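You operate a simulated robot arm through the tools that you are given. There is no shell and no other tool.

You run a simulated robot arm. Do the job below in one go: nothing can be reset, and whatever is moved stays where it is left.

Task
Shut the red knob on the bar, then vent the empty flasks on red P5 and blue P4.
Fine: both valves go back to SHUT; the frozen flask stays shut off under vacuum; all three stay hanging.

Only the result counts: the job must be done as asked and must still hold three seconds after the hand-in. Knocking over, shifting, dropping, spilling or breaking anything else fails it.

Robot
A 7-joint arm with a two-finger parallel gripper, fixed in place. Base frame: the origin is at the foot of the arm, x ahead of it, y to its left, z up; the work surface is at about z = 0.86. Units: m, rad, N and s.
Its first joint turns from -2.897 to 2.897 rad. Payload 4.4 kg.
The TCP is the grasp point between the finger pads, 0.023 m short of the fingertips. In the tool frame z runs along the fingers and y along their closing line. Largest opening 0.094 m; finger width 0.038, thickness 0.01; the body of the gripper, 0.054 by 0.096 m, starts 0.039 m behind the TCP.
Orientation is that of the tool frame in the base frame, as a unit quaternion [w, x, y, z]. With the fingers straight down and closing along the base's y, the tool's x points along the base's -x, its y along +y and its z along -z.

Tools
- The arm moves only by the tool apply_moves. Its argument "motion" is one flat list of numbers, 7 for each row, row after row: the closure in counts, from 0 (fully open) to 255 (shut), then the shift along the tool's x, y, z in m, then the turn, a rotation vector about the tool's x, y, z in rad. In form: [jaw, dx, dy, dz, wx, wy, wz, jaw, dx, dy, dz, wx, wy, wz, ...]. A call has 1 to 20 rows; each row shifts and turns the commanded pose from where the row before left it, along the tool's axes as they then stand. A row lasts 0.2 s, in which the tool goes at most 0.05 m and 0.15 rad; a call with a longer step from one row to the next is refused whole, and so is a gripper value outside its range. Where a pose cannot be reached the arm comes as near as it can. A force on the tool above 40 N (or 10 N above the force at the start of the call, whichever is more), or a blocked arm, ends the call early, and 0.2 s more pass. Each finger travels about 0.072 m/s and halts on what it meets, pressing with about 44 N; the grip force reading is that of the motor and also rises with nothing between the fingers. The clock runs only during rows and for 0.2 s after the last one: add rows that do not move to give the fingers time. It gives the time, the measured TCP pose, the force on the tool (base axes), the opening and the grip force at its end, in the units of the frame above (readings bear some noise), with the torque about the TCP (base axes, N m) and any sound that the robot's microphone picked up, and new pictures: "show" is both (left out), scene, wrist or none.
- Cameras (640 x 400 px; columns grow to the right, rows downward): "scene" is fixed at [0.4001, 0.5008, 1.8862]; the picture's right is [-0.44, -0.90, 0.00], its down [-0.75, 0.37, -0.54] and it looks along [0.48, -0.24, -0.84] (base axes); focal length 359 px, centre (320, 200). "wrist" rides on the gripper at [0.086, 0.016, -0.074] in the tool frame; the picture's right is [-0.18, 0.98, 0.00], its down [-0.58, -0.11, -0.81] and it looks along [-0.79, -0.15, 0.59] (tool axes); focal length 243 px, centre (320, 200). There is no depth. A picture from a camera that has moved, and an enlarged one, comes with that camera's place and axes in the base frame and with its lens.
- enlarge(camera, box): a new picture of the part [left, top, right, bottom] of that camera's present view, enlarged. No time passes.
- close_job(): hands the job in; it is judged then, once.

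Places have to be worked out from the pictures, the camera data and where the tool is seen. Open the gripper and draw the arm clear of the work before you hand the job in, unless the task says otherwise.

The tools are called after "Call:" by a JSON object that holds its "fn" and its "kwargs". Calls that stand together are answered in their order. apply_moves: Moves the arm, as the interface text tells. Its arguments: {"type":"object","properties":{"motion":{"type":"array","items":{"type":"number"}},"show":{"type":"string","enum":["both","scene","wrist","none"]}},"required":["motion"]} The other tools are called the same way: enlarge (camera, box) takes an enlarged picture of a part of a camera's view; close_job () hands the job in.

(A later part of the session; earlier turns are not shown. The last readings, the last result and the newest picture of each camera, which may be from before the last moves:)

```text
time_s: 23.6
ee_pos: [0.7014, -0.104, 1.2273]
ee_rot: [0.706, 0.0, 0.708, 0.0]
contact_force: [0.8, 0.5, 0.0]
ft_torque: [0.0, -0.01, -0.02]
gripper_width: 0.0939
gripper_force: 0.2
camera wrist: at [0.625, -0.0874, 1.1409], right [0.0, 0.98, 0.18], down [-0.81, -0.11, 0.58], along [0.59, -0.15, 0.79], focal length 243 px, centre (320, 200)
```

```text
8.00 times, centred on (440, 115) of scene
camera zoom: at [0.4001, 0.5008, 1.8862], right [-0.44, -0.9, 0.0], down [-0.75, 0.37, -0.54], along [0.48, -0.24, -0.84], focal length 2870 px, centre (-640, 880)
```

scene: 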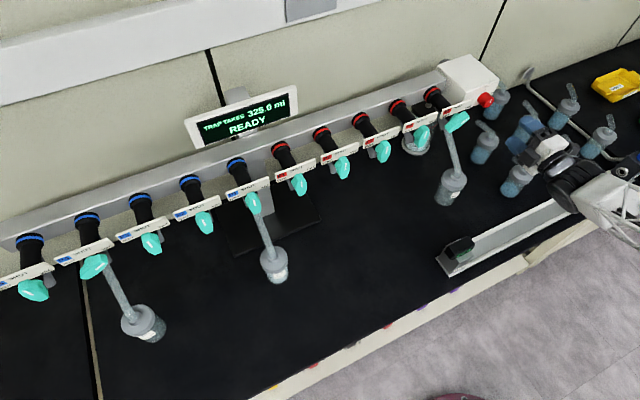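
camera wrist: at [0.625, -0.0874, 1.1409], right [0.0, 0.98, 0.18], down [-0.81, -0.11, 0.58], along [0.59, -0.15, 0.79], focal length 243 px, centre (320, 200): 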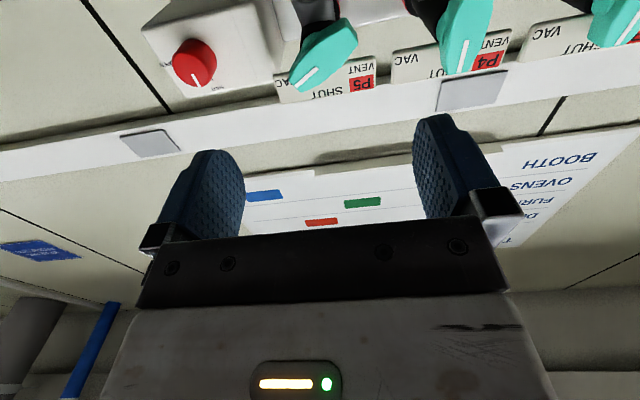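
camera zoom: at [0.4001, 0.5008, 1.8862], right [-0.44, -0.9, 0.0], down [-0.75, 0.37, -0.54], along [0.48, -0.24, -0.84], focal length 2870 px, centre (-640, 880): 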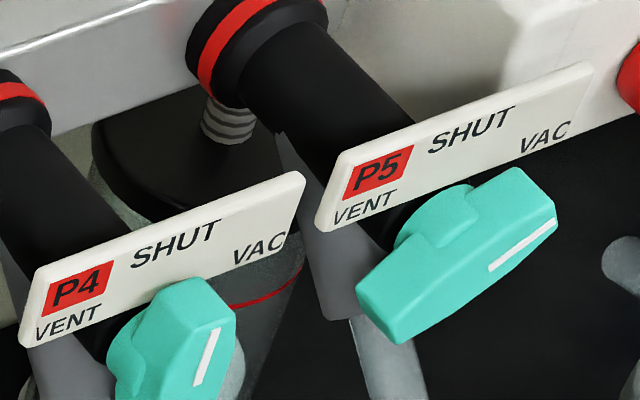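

P5's pivot is at about (-0.1065, 1.2295) in y, z, the lever's front face is at x≈0.8205, and the plate is at x≈0.85. I align, roll +60° to match the lever, and advance to just short of it.

Call:
{"fn": "apply_moves", "kwargs": {"motion": [90, -0.002, -0.0025, 0, 0, 0, 0, 90, 0, 0, 0, 0, 0, 0.1309, 90, 0, 0, 0, 0, 0, 0.1309, 90, 0, 0, 0, 0, 0, 0.1309, 90, 0, 0, 0, 0, 0, 0.1309, 90, 0, 0, 0, 0, 0, 0.1309, 90, 0, 0, 0, 0, 0, 0.1309, 90, 0, 0, 0, 0, 0, 0.1309, 90, 0, 0, 0, 0, 0, 0.1309, 90, 0, 0, 0.035, 0, 0, 0, 90, 0, 0, 0.035, 0, 0, 0, 90, 0, 0, 0, 0, 0, 0], "show": "both"}}

Call:
{"fn": "enlarge", "kwargs": {"camera": "wrist", "box": [200, 30, 440, 180]}}

Call:
{"fn": "enlarge", "kwargs": {"camera": "scene", "box": [400, 80, 520, 155]}}

```text
time_s: 26.2
ee_pos: [0.7717, -0.1066, 1.2272]
ee_rot: [0.612, 0.353, 0.613, 0.354]
contact_force: [0.0, -0.2, 0.6]
ft_torque: [0.01, -0.04, -0.01]
gripper_width: 0.0606
gripper_force: 0.1
camera wrist: at [0.6955, -0.0238, 1.2], right [0.0, 0.33, 0.94], down [-0.81, -0.56, 0.2], along [0.59, -0.76, 0.27], focal length 243 px, centre (320, 200)
```

scene: 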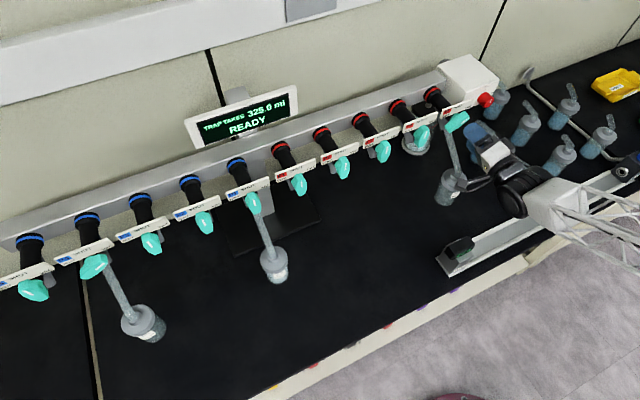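
wrist: 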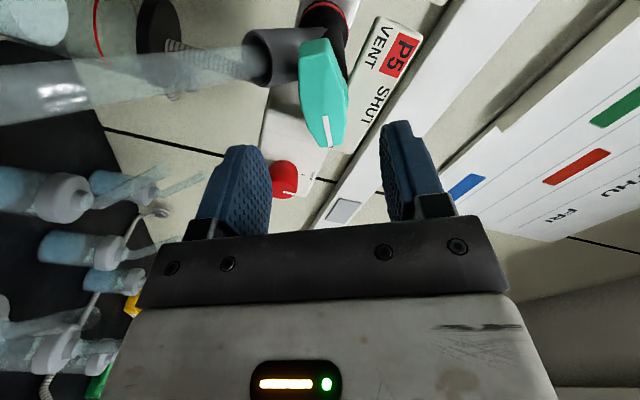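

```text
2.67 times, centred on (320, 105) of wrist
camera zoom: at [0.6955, -0.0238, 1.2], right [0.0, 0.33, 0.94], down [-0.81, -0.56, 0.2], along [0.59, -0.76, 0.27], focal length 647 px, centre (320, 453)
```

zoom: 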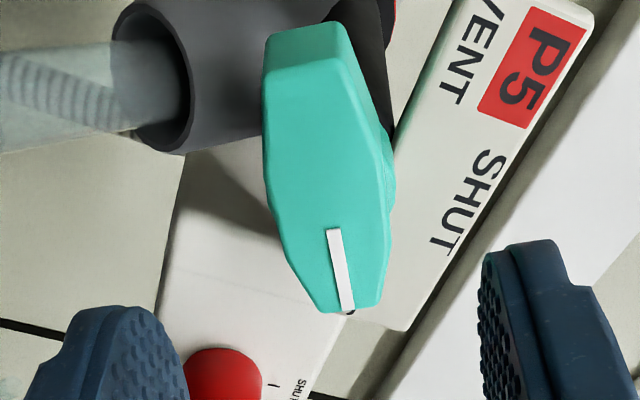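

```text
5.33 times, centred on (460, 118) of scene
camera zoom: at [0.4001, 0.5008, 1.8862], right [-0.44, -0.9, 0.0], down [-0.75, 0.37, -0.54], along [0.48, -0.24, -0.84], focal length 1913 px, centre (-427, 640)
```

zoom: 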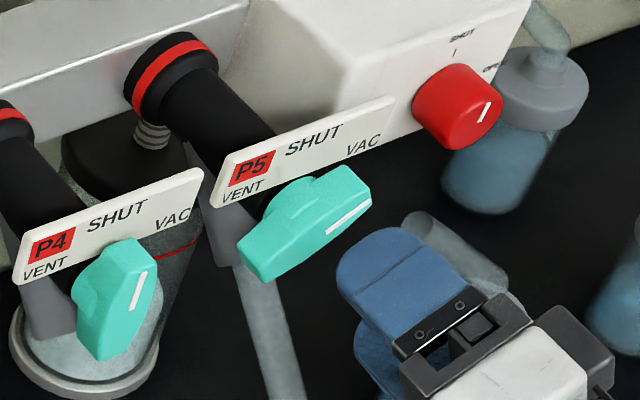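

The lever axis lies 2.8 mm off in tool +y and the tilt matches within 2°. I correct that, advance to x≈0.817, and close on the lever.

Call:
{"fn": "apply_moves", "kwargs": {"motion": [90, 0, 0.0027, 0, 0, 0, 0, 90, 0, 0, 0.0155, 0, 0, 0, 90, 0, 0, 0.015, 0, 0, 0, 90, 0, 0, 0.015, 0, 0, 0, 90, 0, 0, 0, 0, 0, 0], "show": "both"}}

Call:
{"fn": "enlarge", "kwargs": {"camera": "wrist", "box": [200, 80, 440, 230]}}

Call:
{"fn": "enlarge", "kwargs": {"camera": "scene", "box": [400, 80, 520, 155]}}

```text
time_s: 27.4
ee_pos: [0.8165, -0.1065, 1.2303]
ee_rot: [0.612, 0.354, 0.613, 0.354]
contact_force: [0.3, 0.3, 0.3]
ft_torque: [-0.01, -0.03, -0.01]
gripper_width: 0.0606
gripper_force: 0.0
camera wrist: at [0.7399, -0.0235, 1.2031], right [0.0, 0.33, 0.94], down [-0.81, -0.56, 0.2], along [0.59, -0.76, 0.27], focal length 243 px, centre (320, 200)
```

scene: 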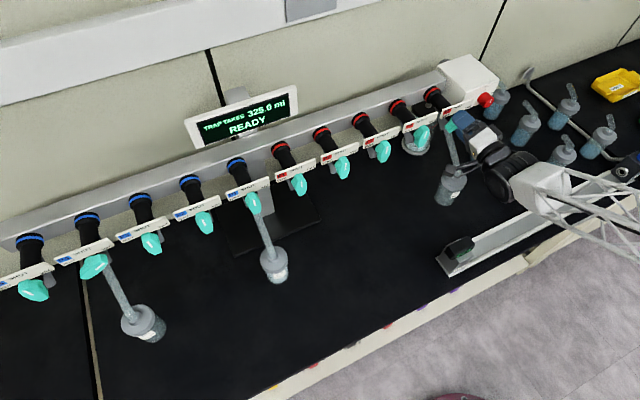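
wrist: 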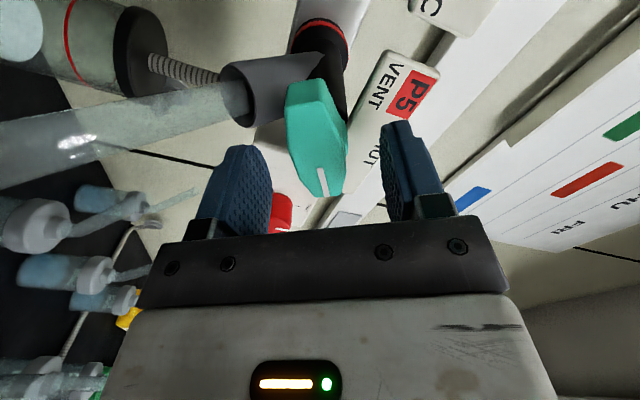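

```text
2.67 times, centred on (320, 155) of wrist
camera zoom: at [0.7399, -0.0235, 1.2031], right [0.0, 0.33, 0.94], down [-0.81, -0.56, 0.2], along [0.59, -0.76, 0.27], focal length 647 px, centre (320, 320)
```

zoom: 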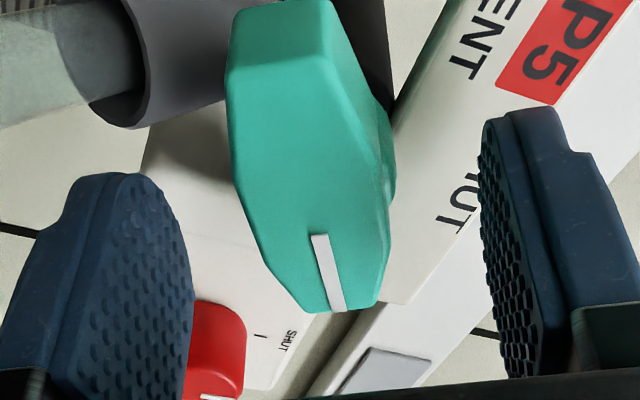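

```text
5.33 times, centred on (460, 118) of scene
camera zoom: at [0.4001, 0.5008, 1.8862], right [-0.44, -0.9, 0.0], down [-0.75, 0.37, -0.54], along [0.48, -0.24, -0.84], focal length 1913 px, centre (-427, 640)
```

zoom: 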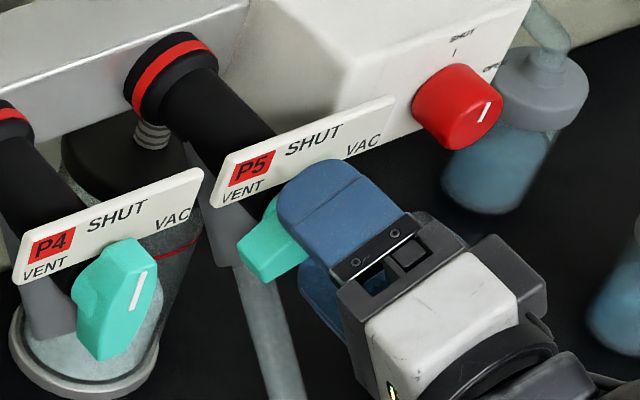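

The lever is centred between the pads and the tips are about 10 mm short of the plate. I close on the lever.

Call:
{"fn": "apply_moves", "kwargs": {"motion": [255, 0, 0, 0, 0, 0, 0, 255, 0, 0, 0, 0, 0, 0, 255, 0, 0, 0, 0, 0, 0, 255, 0, 0, 0, 0, 0, 0], "show": "wrist"}}

```text
time_s: 28.4
ee_pos: [0.8157, -0.1054, 1.2306]
ee_rot: [0.612, 0.353, 0.613, 0.354]
contact_force: [2.1, -1.5, -1.3]
ft_torque: [0.02, -0.08, -0.11]
gripper_width: 0.0199
gripper_force: 45.1
camera wrist: at [0.7398, -0.0236, 1.203], right [0.0, 0.33, 0.94], down [-0.81, -0.56, 0.2], along [0.59, -0.76, 0.27], focal length 243 px, centre (320, 200)
```

wrist: 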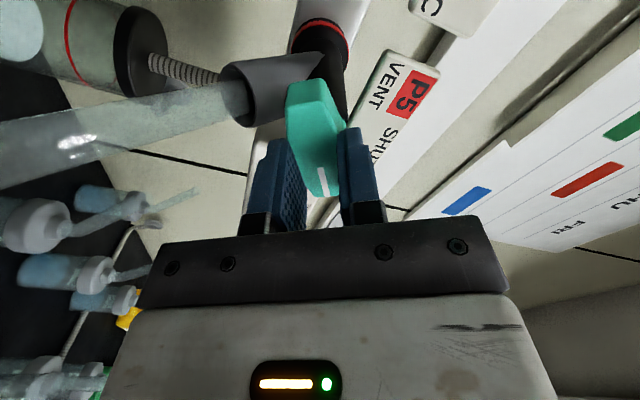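

Gripped at 19.9 mm with negligible side load. I begin turning from VAC toward SHUT.

Call:
{"fn": "apply_moves", "kwargs": {"motion": [255, 0, 0, 0, 0, 0, -0.1, 255, 0, 0, 0, 0, 0, -0.1, 255, 0, 0, 0, 0, 0, -0.1, 255, 0, 0, 0, 0, 0, 0], "show": "none"}}

```text
time_s: 29.4
ee_pos: [0.8152, -0.1057, 1.2325]
ee_rot: [0.658, 0.257, 0.659, 0.258]
contact_force: [14.9, 2.9, 12.7]
ft_torque: [0.02, -0.9, -0.55]
gripper_width: 0.0197
gripper_force: 45.3
```

Side load suggests the pivot sits about 4 mm from the TCP toward the tail. I add the catch-up shift and continue with the TCP circling the pivot.

Call:
{"fn": "apply_moves", "kwargs": {"motion": [255, 0, 0.001, 0.0002, 0, 0, 0, 255, 0, 0.0004, 0, 0, 0, -0.1, 255, 0, 0.0004, 0, 0, 0, -0.1, 255, 0, 0, 0, 0, 0, 0], "show": "none"}}

```text
time_s: 30.4
ee_pos: [0.8166, -0.1055, 1.2314]
ee_rot: [0.68, 0.191, 0.682, 0.19]
contact_force: [-32.1, -22.5, 5.1]
ft_torque: [0.0, -0.08, -0.39]
gripper_width: 0.0199
gripper_force: 44.8
```

At roll 0.546 the loads are -32 N x and -22 N y. I relieve them.

Call:
{"fn": "apply_moves", "kwargs": {"motion": [255, -0.0008, -0.001, -0.0005, 0, 0, 0, 255, 0, 0, 0, 0, 0, 0], "show": "none"}}

```text
time_s: 31.0
ee_pos: [0.8158, -0.1054, 1.2314]
ee_rot: [0.68, 0.191, 0.682, 0.192]
contact_force: [-12.3, -3.8, -3.2]
ft_torque: [0.02, -0.82, -0.51]
gripper_width: 0.0202
gripper_force: 45.0
```

Loads are relieved. I continue 0.3 rad toward SHUT.

Call:
{"fn": "apply_moves", "kwargs": {"motion": [255, 0, 0, -0.0002, 0, 0, -0.1, 255, 0, 0, 0, 0, 0, -0.1, 255, 0, 0, 0, 0, 0, -0.1, 255, 0, 0, 0, 0, 0, 0], "show": "none"}}

```text
time_s: 32.0
ee_pos: [0.816, -0.1056, 1.2323]
ee_rot: [0.701, 0.086, 0.703, 0.088]
contact_force: [11.1, 14.8, -2.6]
ft_torque: [-0.02, 1.02, 0.45]
gripper_width: 0.0199
gripper_force: 45.8
```

Call:
{"fn": "apply_moves", "kwargs": {"motion": [255, 0, 0.0006, 0.0001, 0, 0, -0.1, 255, 0, 0.0002, 0, 0, 0, -0.1, 255, 0, 0.0002, 0, 0, 0, -0.1, 255, 0, 0, 0, 0, 0, 0], "show": "both"}}

```text
time_s: 33.0
ee_pos: [0.8159, -0.105, 1.2327]
ee_rot: [0.706, -0.019, 0.708, -0.02]
contact_force: [10.5, 21.2, -6.0]
ft_torque: [0.06, -1.12, 0.37]
gripper_width: 0.0199
gripper_force: 45.2
camera wrist: at [0.74, -0.0935, 1.1458], right [0.0, 0.99, 0.13], down [-0.8, -0.08, 0.59], along [0.59, -0.1, 0.8], focal length 243 px, centre (320, 200)
```

scene: 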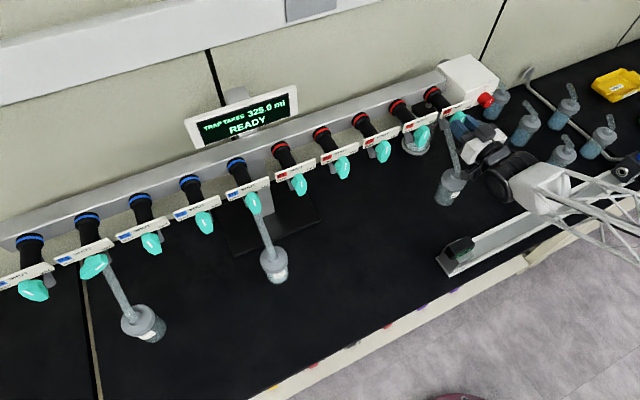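
wrist: 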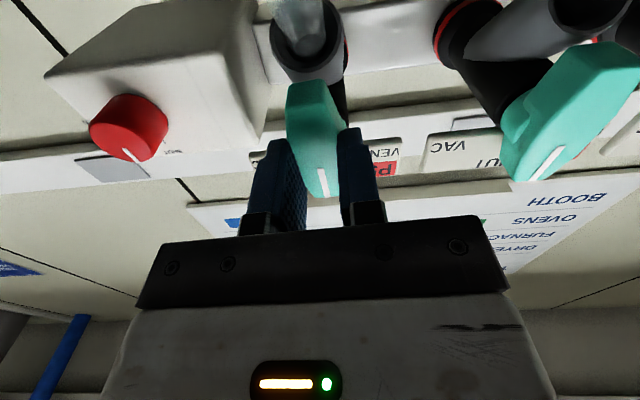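

The lever is now at about SHUT and still moving rigidly with the gripper. I relieve y and continue toward VENT.

Call:
{"fn": "apply_moves", "kwargs": {"motion": [255, 0, 0.0012, 0.0001, 0, 0, 0, 255, 0, 0.0002, 0, 0, 0, -0.1, 255, 0, 0.0002, 0, 0, 0, -0.1, 255, 0, 0.0002, 0, 0, 0, -0.1, 255, 0, 0, 0, 0, 0, 0], "show": "none"}}

```text
time_s: 34.1
ee_pos: [0.8172, -0.1053, 1.2311]
ee_rot: [0.695, -0.124, 0.697, -0.124]
contact_force: [18.0, -7.5, -0.7]
ft_torque: [-0.01, 0.04, -0.11]
gripper_width: 0.02
gripper_force: 45.3
stopped in row 5: the force on the tool passed its limit at 41 N (the readings are from after the stop); the commanded pose is now the measured one
```

A brief trip; loads are low now at roll -0.35. I continue with pure rotation and a slight forward trim.

Call:
{"fn": "apply_moves", "kwargs": {"motion": [255, 0, 0, 0.0002, 0, 0, -0.08, 255, 0, 0, 0, 0, 0, -0.08, 255, 0, 0, 0, 0, 0, -0.08, 255, 0, 0, 0, 0, 0, 0], "show": "none"}}

```text
time_s: 35.1
ee_pos: [0.8149, -0.1037, 1.2314]
ee_rot: [0.675, -0.207, 0.677, -0.207]
contact_force: [9.1, -10.9, -7.2]
ft_torque: [0.02, 0.06, -0.18]
gripper_width: 0.0197
gripper_force: 44.6
```

Call:
{"fn": "apply_moves", "kwargs": {"motion": [255, 0.0006, -0.0003, 0.0001, 0, 0, -0.08, 255, 0, 0, 0, 0, 0, -0.08, 255, 0, 0, 0, 0, 0, -0.07, 255, 0, 0, 0, 0, 0, 0], "show": "none"}}

```text
time_s: 36.1
ee_pos: [0.8169, -0.1042, 1.232]
ee_rot: [0.647, -0.284, 0.648, -0.284]
contact_force: [-11.5, 30.4, -4.5]
ft_torque: [0.03, -0.62, 1.15]
gripper_width: 0.0199
gripper_force: 45.1
```

Call:
{"fn": "apply_moves", "kwargs": {"motion": [255, -0.0011, 0.001, 0, 0, 0, 0, 255, 0, 0, 0, 0, 0, -0.08, 255, 0, 0, 0, 0, 0, -0.08, 255, 0, 0, 0, 0, 0, -0.06, 255, 0, 0, 0, 0, 0, 0], "show": "both"}}

Call:
{"fn": "enlarge", "kwargs": {"camera": "wrist", "box": [200, 30, 440, 230]}}

Call:
{"fn": "enlarge", "kwargs": {"camera": "scene", "box": [400, 80, 520, 155]}}

```text
time_s: 37.3
ee_pos: [0.8166, -0.1045, 1.2303]
ee_rot: [0.611, -0.353, 0.614, -0.353]
contact_force: [-7.3, 3.2, -12.2]
ft_torque: [0.02, 0.85, -1.14]
gripper_width: 0.0199
gripper_force: 45.3
camera wrist: at [0.7399, -0.1699, 1.1747], right [0.0, 0.65, -0.76], down [-0.8, 0.45, 0.39], along [0.59, 0.61, 0.53], focal length 243 px, centre (320, 200)
```

scene: 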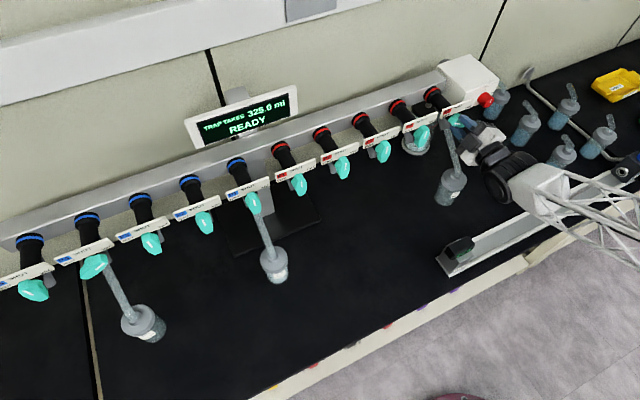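
wrist: 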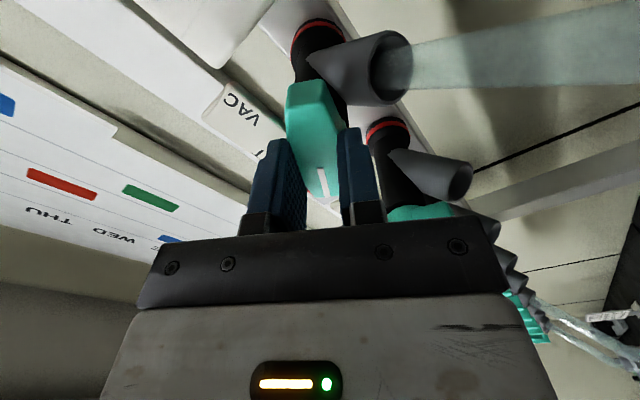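

```text
2.00 times, centred on (320, 130) of wrist
camera zoom: at [0.7399, -0.1699, 1.1747], right [0.0, 0.65, -0.76], down [-0.8, 0.45, 0.39], along [0.59, 0.61, 0.53], focal length 485 px, centre (320, 340)
```

zoom: 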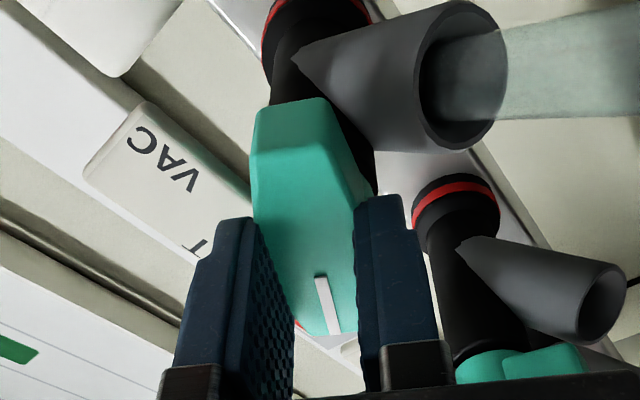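

```text
5.33 times, centred on (460, 118) of scene
camera zoom: at [0.4001, 0.5008, 1.8862], right [-0.44, -0.9, 0.0], down [-0.75, 0.37, -0.54], along [0.48, -0.24, -0.84], focal length 1913 px, centre (-427, 640)
```

zoom: 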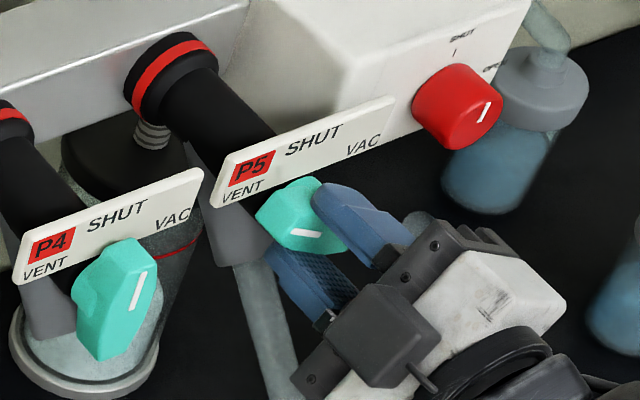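

The lever is at VENT (-60°). I hold here with the grip on to let air in, listening for any sound.

Call:
{"fn": "apply_moves", "kwargs": {"motion": [255, 0, 0, 0, 0, 0, 0, 255, 0, 0, 0, 0, 0, 0, 255, 0, 0, 0, 0, 0, 0, 255, 0, 0, 0, 0, 0, 0, 255, 0, 0, 0, 0, 0, 0, 255, 0, 0, 0, 0, 0, 0, 255, 0, 0, 0, 0, 0, 0, 255, 0, 0, 0, 0, 0, 0, 255, 0, 0, 0, 0, 0, 0, 255, 0, 0, 0, 0, 0, 0], "show": "none"}}

```text
time_s: 39.5
ee_pos: [0.8166, -0.1031, 1.2311]
ee_rot: [0.612, -0.354, 0.614, -0.352]
contact_force: [-17.8, -11.2, -25.3]
ft_torque: [0.04, 0.39, -0.41]
gripper_width: 0.0198
gripper_force: 45.1
```

No sound was reported. I relieve the load and nudge slightly further to see whether a stop or hiss occurs.

Call:
{"fn": "apply_moves", "kwargs": {"motion": [255, 0.0013, 0.0009, 0.0001, 0, 0, 0, 255, 0, 0, 0, 0, 0, -0.03, 255, 0, 0, 0, 0, 0, -0.03, 255, 0, 0, 0, 0, 0, 0, 255, 0, 0, 0, 0, 0, 0], "show": "none"}}

Call:
{"fn": "enlarge", "kwargs": {"camera": "scene", "box": [420, 210, 500, 270]}}

Call:
{"fn": "enlarge", "kwargs": {"camera": "scene", "box": [180, 70, 310, 160]}}

Call:
{"fn": "enlarge", "kwargs": {"camera": "scene", "box": [430, 100, 490, 140]}}

```text
time_s: 40.7
ee_pos: [0.8161, -0.1028, 1.2316]
ee_rot: [0.602, -0.371, 0.602, -0.37]
contact_force: [-5.8, 13.7, -7.8]
ft_torque: [1.96, -0.03, 0.45]
gripper_width: 0.0209
gripper_force: 44.7
```

```text
6.67 times, centred on (460, 240) of scene
camera zoom: at [0.4001, 0.5008, 1.8862], right [-0.44, -0.9, 0.0], down [-0.75, 0.37, -0.54], along [0.48, -0.24, -0.84], focal length 2392 px, centre (-613, -67)
```

zoom: 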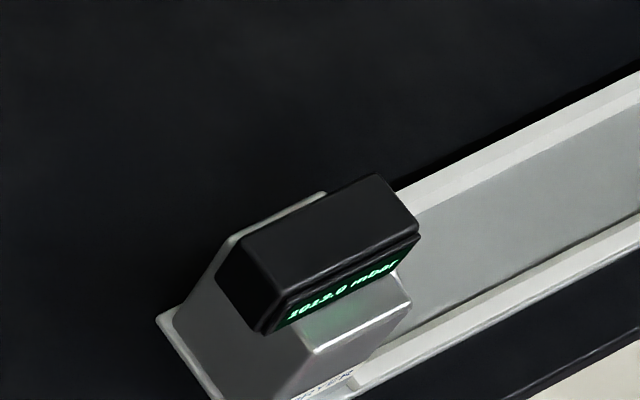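

```text
4.44 times, centred on (245, 115) of scene
camera zoom: at [0.4001, 0.5008, 1.8862], right [-0.44, -0.9, 0.0], down [-0.75, 0.37, -0.54], along [0.48, -0.24, -0.84], focal length 1594 px, centre (653, 578)
```

zoom: 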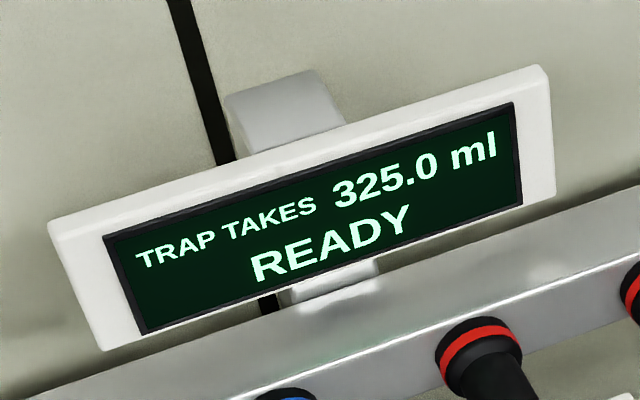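

```text
10.00 times, centred on (460, 120) of scene
camera zoom: at [0.4001, 0.5008, 1.8862], right [-0.44, -0.9, 0.0], down [-0.75, 0.37, -0.54], along [0.48, -0.24, -0.84], focal length 3587 px, centre (-1080, 1000)
```

zoom: 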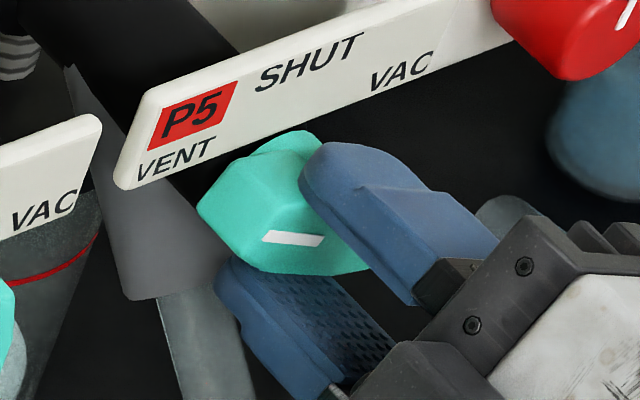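

A 1.96 N·m reaction shows the end stop, so the lever is fully at VENT. I relax the over-rotation and hold two more seconds.

Call:
{"fn": "apply_moves", "kwargs": {"motion": [255, 0, 0, 0, 0, 0, 0.04, 255, 0, 0, 0, 0, 0, 0, 255, 0, 0, 0, 0, 0, 0, 255, 0, 0, 0, 0, 0, 0, 255, 0, 0, 0, 0, 0, 0, 255, 0, 0, 0, 0, 0, 0, 255, 0, 0, 0, 0, 0, 0, 255, 0, 0, 0, 0, 0, 0, 255, 0, 0, 0, 0, 0, 0, 255, 0, 0, 0, 0, 0, 0], "show": "none"}}

```text
time_s: 42.9
ee_pos: [0.8159, -0.1033, 1.2309]
ee_rot: [0.61, -0.359, 0.609, -0.358]
contact_force: [3.3, 7.8, 13.7]
ft_torque: [0.9, -0.17, 0.06]
gripper_width: 0.0198
gripper_force: 45.3
```

Now I turn back toward SHUT in checked increments.

Call:
{"fn": "apply_moves", "kwargs": {"motion": [255, 0, 0, 0, 0, 0, 0.08, 255, 0, 0, 0, 0, 0, 0.08, 255, 0, 0, 0, 0, 0, 0.08, 255, 0, 0, 0, 0, 0, 0.08, 255, 0, 0, 0, 0, 0, 0], "show": "none"}}

```text
time_s: 44.1
ee_pos: [0.8167, -0.1045, 1.2314]
ee_rot: [0.658, -0.256, 0.659, -0.257]
contact_force: [18.7, -3.3, 20.2]
ft_torque: [-0.02, -0.51, 0.09]
gripper_width: 0.02
gripper_force: 45.1
```

Call:
{"fn": "apply_moves", "kwargs": {"motion": [255, -0.0009, -0.0008, 0.0002, 0, 0, 0, 255, 0, 0, 0, 0, 0, 0.08, 255, 0, 0, 0, 0, 0, 0.08, 255, 0, 0, 0, 0, 0, 0.08, 255, 0, 0, 0, 0, 0, 0.08, 255, 0, 0, 0, 0, 0, 0], "show": "none"}}

```text
time_s: 45.5
ee_pos: [0.8159, -0.1038, 1.2319]
ee_rot: [0.69, -0.147, 0.692, -0.15]
contact_force: [11.3, -4.7, 6.5]
ft_torque: [0.02, -0.54, 0.09]
gripper_width: 0.0194
gripper_force: 44.9
```

Call:
{"fn": "apply_moves", "kwargs": {"motion": [255, 0, 0, 0.0001, 0, 0, 0.085, 255, 0, 0, 0, 0, 0, 0.085, 255, 0, 0, 0, 0, 0, 0.085, 255, 0, 0, 0, 0, 0, 0.085, 255, 0, 0, 0, 0, 0, 0.083, 255, 0, 0, 0, 0, 0, 0], "show": "both"}}

Call:
{"fn": "enlarge", "kwargs": {"camera": "wrist", "box": [200, 30, 440, 230]}}

Call:
{"fn": "enlarge", "kwargs": {"camera": "scene", "box": [430, 100, 490, 140]}}

```text
time_s: 47.0
ee_pos: [0.8152, -0.1046, 1.231]
ee_rot: [0.707, 0.001, 0.708, -0.001]
contact_force: [0.7, -10.5, 0.4]
ft_torque: [0.0, -0.3, -0.08]
gripper_width: 0.02
gripper_force: 44.5
stopped in row 6: the force on the tool passed its limit at 41 N (the readings are from after the stop); the commanded pose is now the measured one
camera wrist: at [0.7401, -0.0885, 1.1465], right [0.0, 0.98, 0.18], down [-0.81, -0.11, 0.58], along [0.59, -0.15, 0.79], focal length 243 px, centre (320, 200)
```

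scene: 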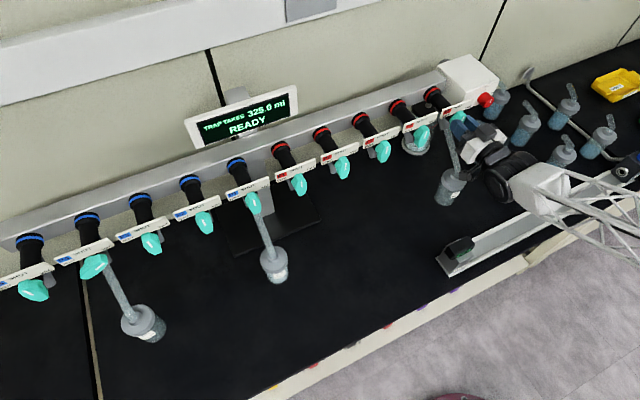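
wrist: 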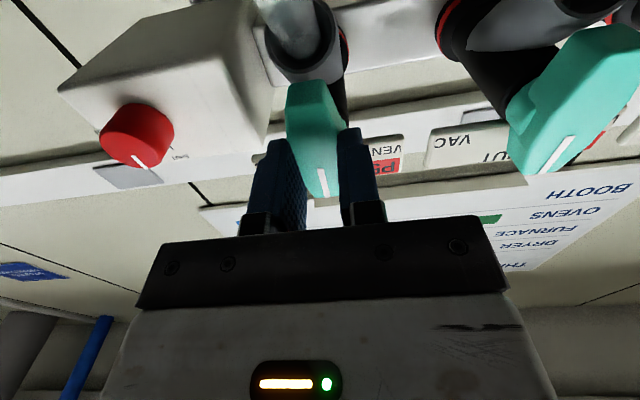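

```text
2.00 times, centred on (320, 130) of wrist
camera zoom: at [0.7401, -0.0885, 1.1465], right [0.0, 0.98, 0.18], down [-0.81, -0.11, 0.58], along [0.59, -0.15, 0.79], focal length 485 px, centre (320, 340)
```

zoom: 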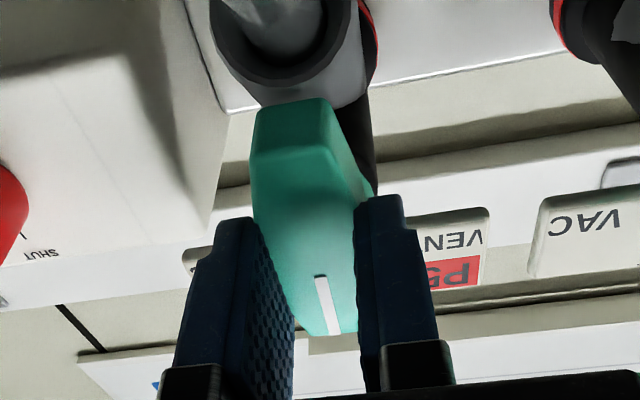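

```text
10.00 times, centred on (460, 120) of scene
camera zoom: at [0.4001, 0.5008, 1.8862], right [-0.44, -0.9, 0.0], down [-0.75, 0.37, -0.54], along [0.48, -0.24, -0.84], focal length 3587 px, centre (-1080, 1000)
```

zoom: 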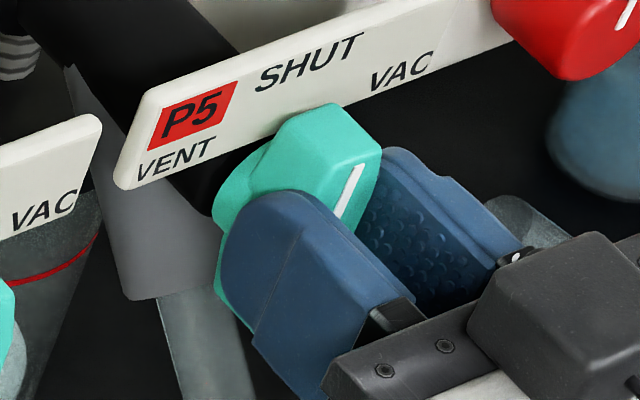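

Red P5's mark is vertical at SHUT. I release and back straight out.

Call:
{"fn": "apply_moves", "kwargs": {"motion": [90, 0, 0, 0, 0, 0, 0, 90, 0, 0, 0, 0, 0, 0, 90, 0, 0, 0, 0, 0, 0, 90, 0, 0, 0, 0, 0, 0, 90, 0, 0, -0.04, 0, 0, 0, 90, 0, 0, -0.04, 0, 0, 0, 90, 0, 0, -0.035, 0, 0, 0, 90, 0, 0, 0, 0, 0, 0], "show": "both"}}

Call:
{"fn": "enlarge", "kwargs": {"camera": "scene", "box": [400, 80, 520, 155]}}

Call:
{"fn": "enlarge", "kwargs": {"camera": "wrist", "box": [200, 0, 440, 150]}}

```text
time_s: 48.8
ee_pos: [0.7002, -0.1046, 1.2341]
ee_rot: [0.707, 0.001, 0.707, -0.001]
contact_force: [0.1, -0.1, 0.0]
ft_torque: [-0.05, -0.01, -0.02]
gripper_width: 0.0607
gripper_force: 0.0
camera wrist: at [0.6251, -0.0884, 1.1488], right [0.0, 0.98, 0.18], down [-0.81, -0.11, 0.58], along [0.59, -0.15, 0.79], focal length 243 px, centre (320, 200)
```

scene: 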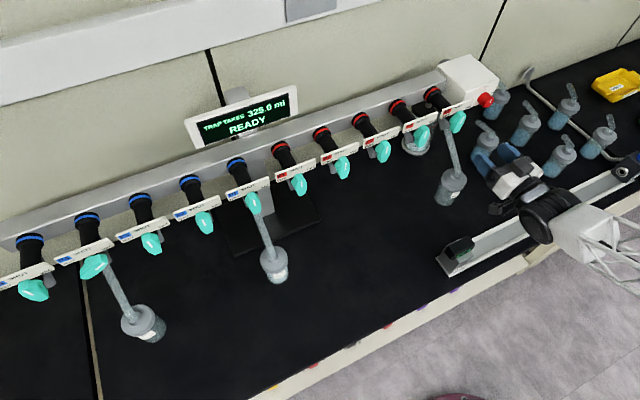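
wrist: 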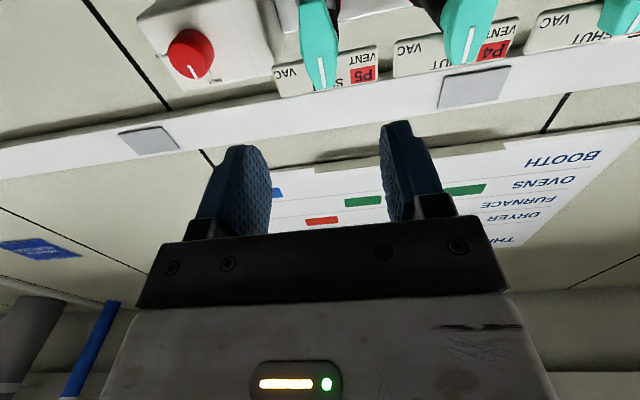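

```text
5.33 times, centred on (460, 118) of scene
camera zoom: at [0.4001, 0.5008, 1.8862], right [-0.44, -0.9, 0.0], down [-0.75, 0.37, -0.54], along [0.48, -0.24, -0.84], focal length 1913 px, centre (-427, 640)
```

zoom: 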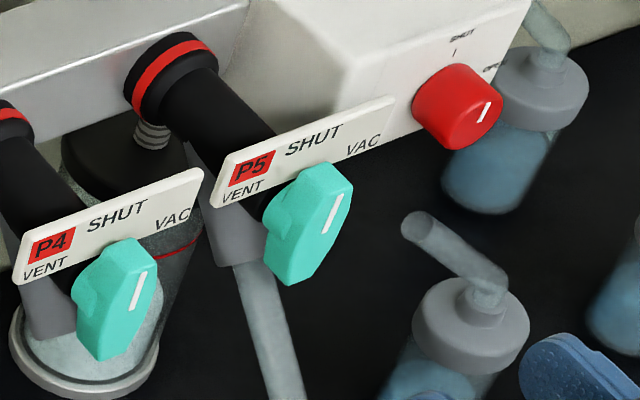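

```text
2.67 times, centred on (320, 75) of wrist
camera zoom: at [0.6251, -0.0884, 1.1488], right [0.0, 0.98, 0.18], down [-0.81, -0.11, 0.58], along [0.59, -0.15, 0.79], focal length 647 px, centre (320, 533)
```

zoom: 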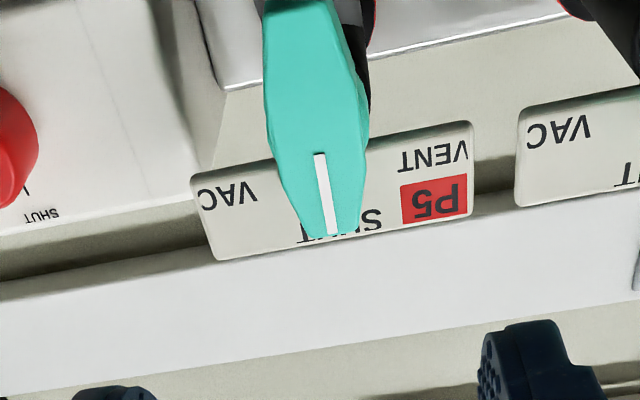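

Both the red knob and red P5 are shut and the flask still hangs. I now traverse toward blue P4 (pivot about y=0.775) at x=0.70, in two legs.

Call:
{"fn": "apply_moves", "kwargs": {"motion": [90, 0, 0.0485, 0, 0, 0, 0, 90, 0, 0.0485, 0, 0, 0, 0, 90, 0, 0.0485, 0, 0, 0, 0, 90, 0, 0.0485, 0, 0, 0, 0, 90, 0, 0.0485, 0, 0, 0, 0, 90, 0, 0.0485, 0, 0, 0, 0, 90, 0, 0.0485, 0, 0, 0, 0, 90, 0, 0.0485, 0, 0, 0, 0, 90, 0, 0.0485, 0, 0, 0, 0, 90, 0, 0, 0, 0, 0, 0], "show": "scene"}}

```text
time_s: 51.0
ee_pos: [0.7003, 0.331, 1.2337]
ee_rot: [0.707, 0.001, 0.707, 0.0]
contact_force: [-0.3, 0.2, -0.1]
ft_torque: [0.02, -0.03, -0.03]
gripper_width: 0.0607
gripper_force: 0.1
```

scene: 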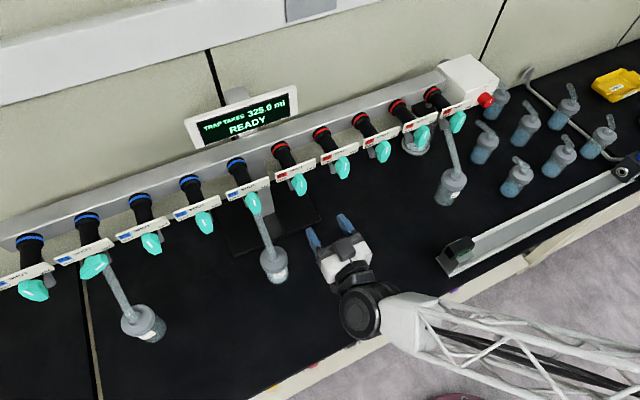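

Tracking well with clearance over the frozen flask. Second leg.

Call:
{"fn": "apply_moves", "kwargs": {"motion": [90, 0, 0.0485, 0, 0, 0, 0, 90, 0, 0.0485, 0, 0, 0, 0, 90, 0, 0.0485, 0, 0, 0, 0, 90, 0, 0.0485, 0, 0, 0, 0, 90, 0, 0.0485, 0, 0, 0, 0, 90, 0, 0.0485, 0, 0, 0, 0, 90, 0, 0.0485, 0, 0, 0, 0, 90, 0, 0.0485, 0, 0, 0, 0, 90, 0, 0.0485, 0, 0, 0, 0, 90, 0, 0, 0, 0, 0, 0], "show": "both"}}

Call:
{"fn": "enlarge", "kwargs": {"camera": "wrist", "box": [200, 0, 440, 150]}}

```text
time_s: 53.1
ee_pos: [0.7013, 0.7701, 1.231]
ee_rot: [0.707, 0.001, 0.707, 0.0]
contact_force: [0.6, -1.0, 0.0]
ft_torque: [0.0, -0.03, -0.01]
gripper_width: 0.0607
gripper_force: 0.0
camera wrist: at [0.6254, 0.7864, 1.1466], right [0.0, 0.98, 0.18], down [-0.81, -0.11, 0.58], along [0.59, -0.15, 0.79], focal length 243 px, centre (320, 200)
```

scene: 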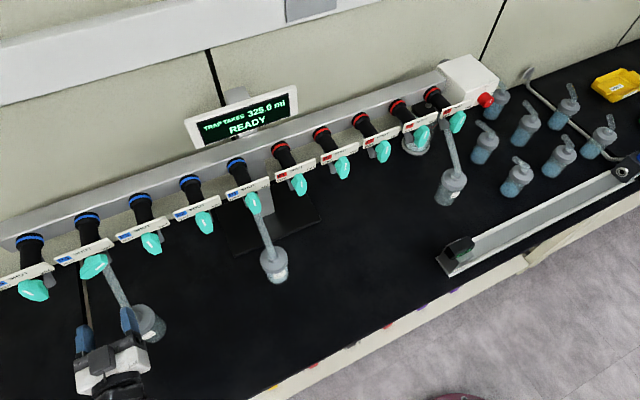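
wrist: 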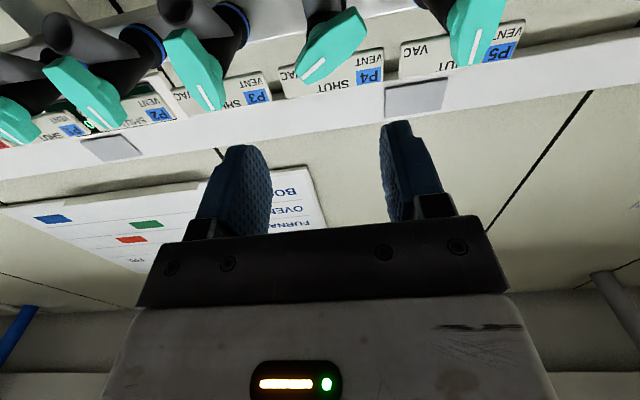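

```text
2.67 times, centred on (320, 75) of wrist
camera zoom: at [0.6254, 0.7864, 1.1466], right [0.0, 0.98, 0.18], down [-0.81, -0.11, 0.58], along [0.59, -0.15, 0.79], focal length 647 px, centre (320, 533)
```

zoom: 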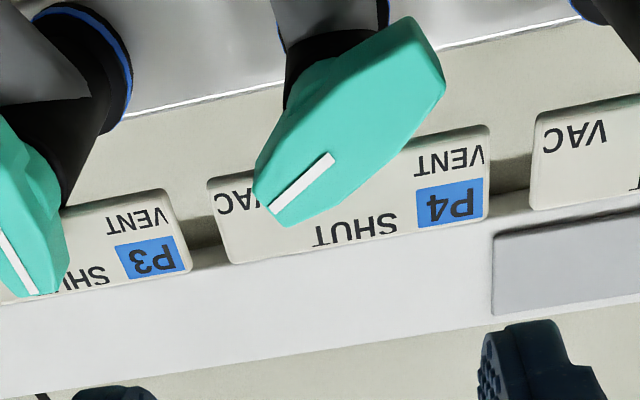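

Comparing with the P5 view, the pivot is at y≈0.7755. I shift there, roll +60°, and advance to the same standoff as before.

Call:
{"fn": "apply_moves", "kwargs": {"motion": [90, 0, 0.0054, 0, 0, 0, 0, 90, 0, 0, 0, 0, 0, 0.1309, 90, 0, 0, 0, 0, 0, 0.1309, 90, 0, 0, 0, 0, 0, 0.1309, 90, 0, 0, 0, 0, 0, 0.1309, 90, 0, 0, 0, 0, 0, 0.1309, 90, 0, 0, 0, 0, 0, 0.1309, 90, 0, 0, 0, 0, 0, 0.1309, 90, 0, 0, 0, 0, 0, 0.1309, 90, 0, 0, 0.035, 0, 0, 0, 90, 0, 0, 0.035, 0, 0, 0, 90, 0, 0, 0, 0, 0, 0], "show": "both"}}

Call:
{"fn": "enlarge", "kwargs": {"camera": "wrist", "box": [200, 30, 440, 180]}}

```text
time_s: 55.8
ee_pos: [0.7726, 0.7742, 1.2328]
ee_rot: [0.612, 0.355, 0.612, 0.354]
contact_force: [0.7, 0.3, -0.1]
ft_torque: [0.02, 0.0, 0.01]
gripper_width: 0.0607
gripper_force: 0.1
camera wrist: at [0.697, 0.8571, 1.204], right [0.0, 0.33, 0.94], down [-0.81, -0.56, 0.2], along [0.59, -0.76, 0.27], focal length 243 px, centre (320, 200)
```

scene: 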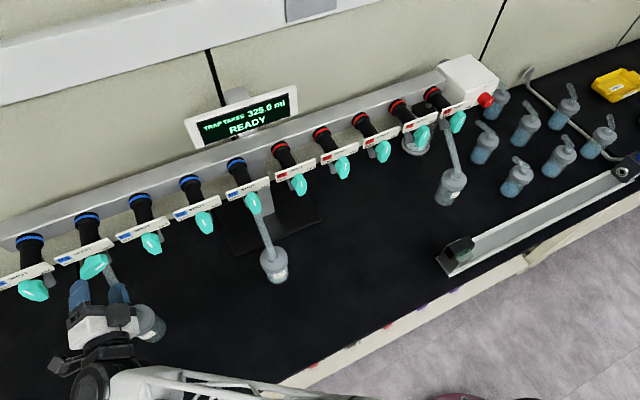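
wrist: 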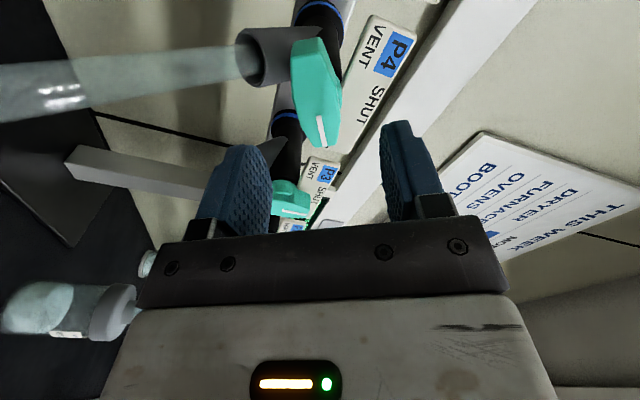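

```text
2.67 times, centred on (320, 105) of wrist
camera zoom: at [0.697, 0.8571, 1.204], right [0.0, 0.33, 0.94], down [-0.81, -0.56, 0.2], along [0.59, -0.76, 0.27], focal length 647 px, centre (320, 453)
```

zoom: 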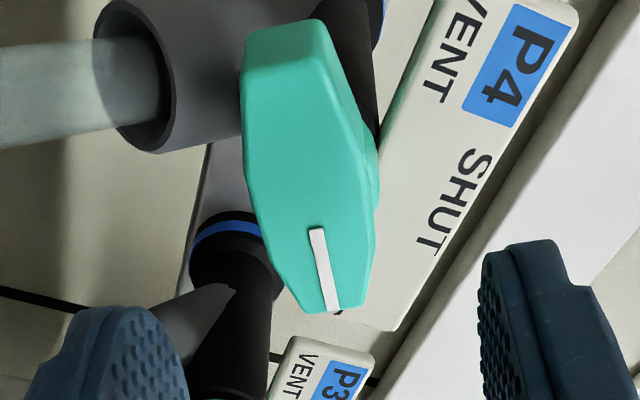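

The view matches the P5 case with a -1 mm tool-y correction. I adjust, advance to x≈0.816, and close.

Call:
{"fn": "apply_moves", "kwargs": {"motion": [90, 0.001, -0.001, 0, 0, 0, 0, 90, 0, 0, 0.015, 0, 0, 0, 90, 0, 0, 0.0145, 0, 0, 0, 90, 0, 0, 0.0145, 0, 0, 0, 90, 0, 0, 0, 0, 0, 0], "show": "wrist"}}

Call:
{"fn": "enlarge", "kwargs": {"camera": "wrist", "box": [200, 80, 440, 230]}}

```text
time_s: 57.0
ee_pos: [0.8172, 0.7754, 1.2301]
ee_rot: [0.612, 0.354, 0.612, 0.354]
contact_force: [0.9, 0.2, -0.2]
ft_torque: [0.01, -0.02, 0.05]
gripper_width: 0.0608
gripper_force: 0.1
camera wrist: at [0.7409, 0.8582, 1.202], right [0.0, 0.33, 0.94], down [-0.81, -0.56, 0.2], along [0.59, -0.76, 0.27], focal length 243 px, centre (320, 200)
```

wrist: 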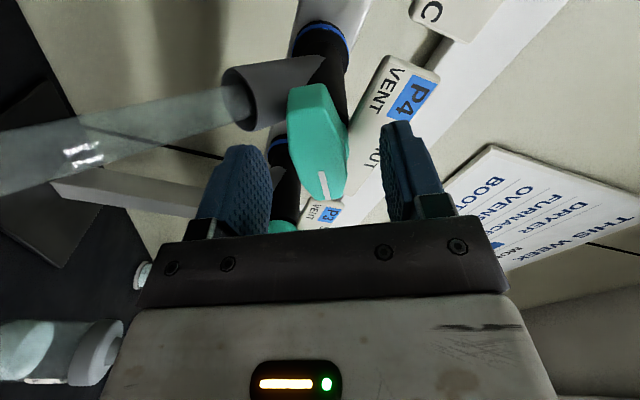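

```text
2.67 times, centred on (320, 155) of wrist
camera zoom: at [0.7409, 0.8582, 1.202], right [0.0, 0.33, 0.94], down [-0.81, -0.56, 0.2], along [0.59, -0.76, 0.27], focal length 647 px, centre (320, 320)
```

zoom: 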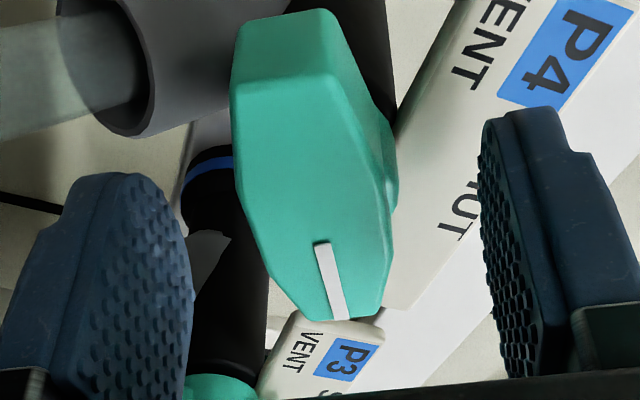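

Nearly identical to the P5 pre-grasp. I close.

Call:
{"fn": "apply_moves", "kwargs": {"motion": [255, 0, 0, 0, 0, 0, 0, 255, 0, 0, 0, 0, 0, 0, 255, 0, 0, 0, 0, 0, 0, 255, 0, 0, 0, 0, 0, 0], "show": "none"}}

```text
time_s: 58.0
ee_pos: [0.8171, 0.7753, 1.2298]
ee_rot: [0.612, 0.354, 0.613, 0.354]
contact_force: [3.2, 3.4, 2.7]
ft_torque: [0.01, -0.02, 0.29]
gripper_width: 0.0198
gripper_force: 44.5
```

Gripped at 19.8 mm with low load. I turn in 0.25 rad increments.

Call:
{"fn": "apply_moves", "kwargs": {"motion": [255, 0, 0, 0, 0, 0, -0.085, 255, 0, 0, 0, 0, 0, -0.085, 255, 0, 0, 0, 0, 0, -0.085, 255, 0, 0, 0, 0, 0, 0], "show": "none"}}

```text
time_s: 59.0
ee_pos: [0.8169, 0.7758, 1.2296]
ee_rot: [0.652, 0.272, 0.653, 0.273]
contact_force: [10.9, 8.2, -0.7]
ft_torque: [-0.01, -0.47, 0.09]
gripper_width: 0.0198
gripper_force: 45.3
stopped in row 4: the force on the tool passed its limit at 41 N (the readings are from after the stop); the commanded pose is now the measured one
```

Call:
{"fn": "apply_moves", "kwargs": {"motion": [255, 0, 0.0003, 0, 0, 0, -0.06, 255, 0, 0, 0, 0, 0, -0.06, 255, 0, 0, 0, 0, 0, -0.06, 255, 0, 0, 0, 0, 0, -0.06, 255, 0, 0, 0, 0, 0, 0], "show": "none"}}

```text
time_s: 60.1
ee_pos: [0.8162, 0.7756, 1.23]
ee_rot: [0.68, 0.193, 0.681, 0.192]
contact_force: [12.7, 13.3, -2.9]
ft_torque: [0.03, -0.74, -0.1]
gripper_width: 0.0197
gripper_force: 45.0
```

Call:
{"fn": "apply_moves", "kwargs": {"motion": [255, 0.0002, 0.0005, 0.0002, 0, 0, -0.06, 255, 0, 0, 0, 0, 0, -0.06, 255, 0, 0, 0, 0, 0, -0.06, 255, 0, 0, 0, 0, 0, -0.06, 255, 0, 0, 0, 0, 0, 0], "show": "none"}}

```text
time_s: 61.4
ee_pos: [0.8157, 0.7739, 1.23]
ee_rot: [0.698, 0.11, 0.699, 0.108]
contact_force: [-4.3, -8.3, -2.2]
ft_torque: [-0.01, 0.15, 0.15]
gripper_width: 0.0198
gripper_force: 44.9
stopped in row 5: the force on the tool passed its limit at 40 N (the readings are from after the stop); the commanded pose is now the measured one
```

Call:
{"fn": "apply_moves", "kwargs": {"motion": [255, 0, 0, 0, 0, 0, -0.06, 255, 0, 0, 0, 0, 0, -0.06, 255, 0, 0, 0, 0, 0, -0.06, 255, 0, 0, 0, 0, 0, -0.06, 255, 0, 0, 0, 0, 0, 0], "show": "none"}}

```text
time_s: 62.6
ee_pos: [0.8163, 0.7759, 1.2301]
ee_rot: [0.706, 0.026, 0.707, 0.024]
contact_force: [6.7, -14.9, 6.7]
ft_torque: [-0.03, -1.22, -0.2]
gripper_width: 0.0197
gripper_force: 45.1
```

Call:
{"fn": "apply_moves", "kwargs": {"motion": [255, 0, -0.0008, 0.0001, 0, 0, -0.06, 255, 0, 0, 0, 0, 0, -0.06, 255, 0, 0, 0, 0, 0, -0.06, 255, 0, 0, 0, 0, 0, -0.06, 255, 0, 0, 0, 0, 0, 0], "show": "both"}}

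```text
time_s: 63.8
ee_pos: [0.8165, 0.7743, 1.2296]
ee_rot: [0.704, -0.061, 0.705, -0.061]
contact_force: [10.3, 6.5, 2.7]
ft_torque: [-0.01, 0.37, 0.14]
gripper_width: 0.02
gripper_force: 45.0
stopped in row 5: the force on the tool passed its limit at 40 N (the readings are from after the stop); the commanded pose is now the measured one
camera wrist: at [0.7404, 0.7763, 1.1433], right [0.0, 1.0, 0.01], down [-0.81, -0.01, 0.59], along [0.59, -0.01, 0.81], focal length 243 px, centre (320, 200)
```

scene: 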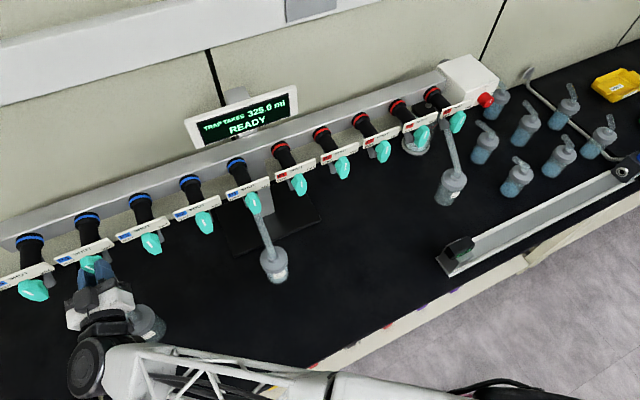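
wrist: 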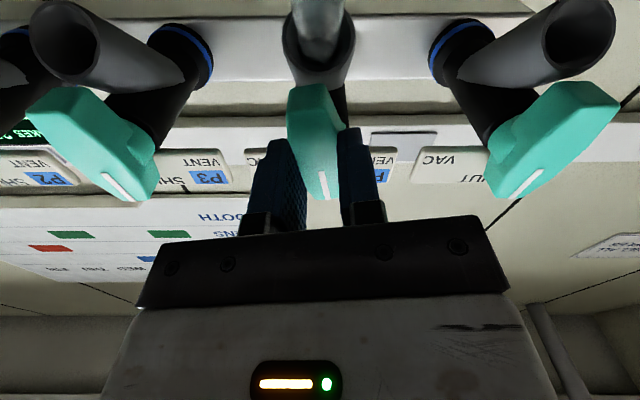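

The lever is just past SHUT and turning cleanly. I continue to VENT.

Call:
{"fn": "apply_moves", "kwargs": {"motion": [255, 0, 0.0003, 0.0001, 0, 0, -0.06, 255, 0, 0, 0, 0, 0, -0.06, 255, 0, 0, 0, 0, 0, -0.06, 255, 0, 0, 0, 0, 0, -0.06, 255, 0, 0, 0, 0, 0, 0], "show": "none"}}

```text
time_s: 65.0
ee_pos: [0.816, 0.7753, 1.2304]
ee_rot: [0.691, -0.144, 0.693, -0.147]
contact_force: [-18.6, -23.6, -11.5]
ft_torque: [0.01, 0.07, -0.34]
gripper_width: 0.0198
gripper_force: 45.0
```

Call:
{"fn": "apply_moves", "kwargs": {"motion": [255, 0.0006, -0.001, -0.0003, 0, 0, 0, 255, 0, 0, 0, 0, 0, -0.06, 255, 0, 0, 0, 0, 0, -0.06, 255, 0, 0, 0, 0, 0, -0.06, 255, 0, 0, 0, 0, 0, 0], "show": "none"}}

```text
time_s: 65.7
ee_pos: [0.8159, 0.7743, 1.2292]
ee_rot: [0.685, -0.174, 0.686, -0.172]
contact_force: [16.0, 13.5, -3.1]
ft_torque: [0.0, 0.37, 0.08]
gripper_width: 0.0199
gripper_force: 45.0
stopped in row 3: the force on the tool passed its limit at 42 N (the readings are from after the stop); the commanded pose is now the measured one
```

Call:
{"fn": "apply_moves", "kwargs": {"motion": [255, 0, 0.0004, 0.0002, 0, 0, 0, 255, 0, 0, 0, 0, 0, -0.05, 255, 0, 0, 0, 0, 0, -0.05, 255, 0, 0, 0, 0, 0, -0.05, 255, 0, 0, 0, 0, 0, 0], "show": "none"}}

```text
time_s: 66.9
ee_pos: [0.8158, 0.775, 1.2302]
ee_rot: [0.671, -0.223, 0.671, -0.224]
contact_force: [35.1, 19.1, -0.6]
ft_torque: [0.05, -0.13, 0.22]
gripper_width: 0.02
gripper_force: 44.8
```

Call:
{"fn": "apply_moves", "kwargs": {"motion": [255, -0.0003, 0.0004, 0.0005, 0, 0, 0, 255, 0, 0, 0, 0, 0, -0.05, 255, 0, 0, 0, 0, 0, -0.05, 255, 0, 0, 0, 0, 0, -0.05, 255, 0, 0, 0, 0, 0, 0], "show": "none"}}

```text
time_s: 68.1
ee_pos: [0.817, 0.7761, 1.2306]
ee_rot: [0.652, -0.274, 0.652, -0.273]
contact_force: [-18.1, -34.4, -9.8]
ft_torque: [-0.01, 0.15, -0.72]
gripper_width: 0.0198
gripper_force: 44.8
```

Call:
{"fn": "apply_moves", "kwargs": {"motion": [255, 0.0009, -0.0006, -0.0003, 0, 0, 0, 255, 0, 0, 0, 0, 0, -0.05, 255, 0, 0, 0, 0, 0, -0.05, 255, 0, 0, 0, 0, 0, -0.05, 255, 0, 0, 0, 0, 0, 0], "show": "none"}}

```text
time_s: 69.3
ee_pos: [0.8158, 0.7751, 1.2298]
ee_rot: [0.629, -0.322, 0.63, -0.321]
contact_force: [-4.5, -3.6, -6.5]
ft_torque: [0.0, 0.4, -0.68]
gripper_width: 0.0198
gripper_force: 44.8
```

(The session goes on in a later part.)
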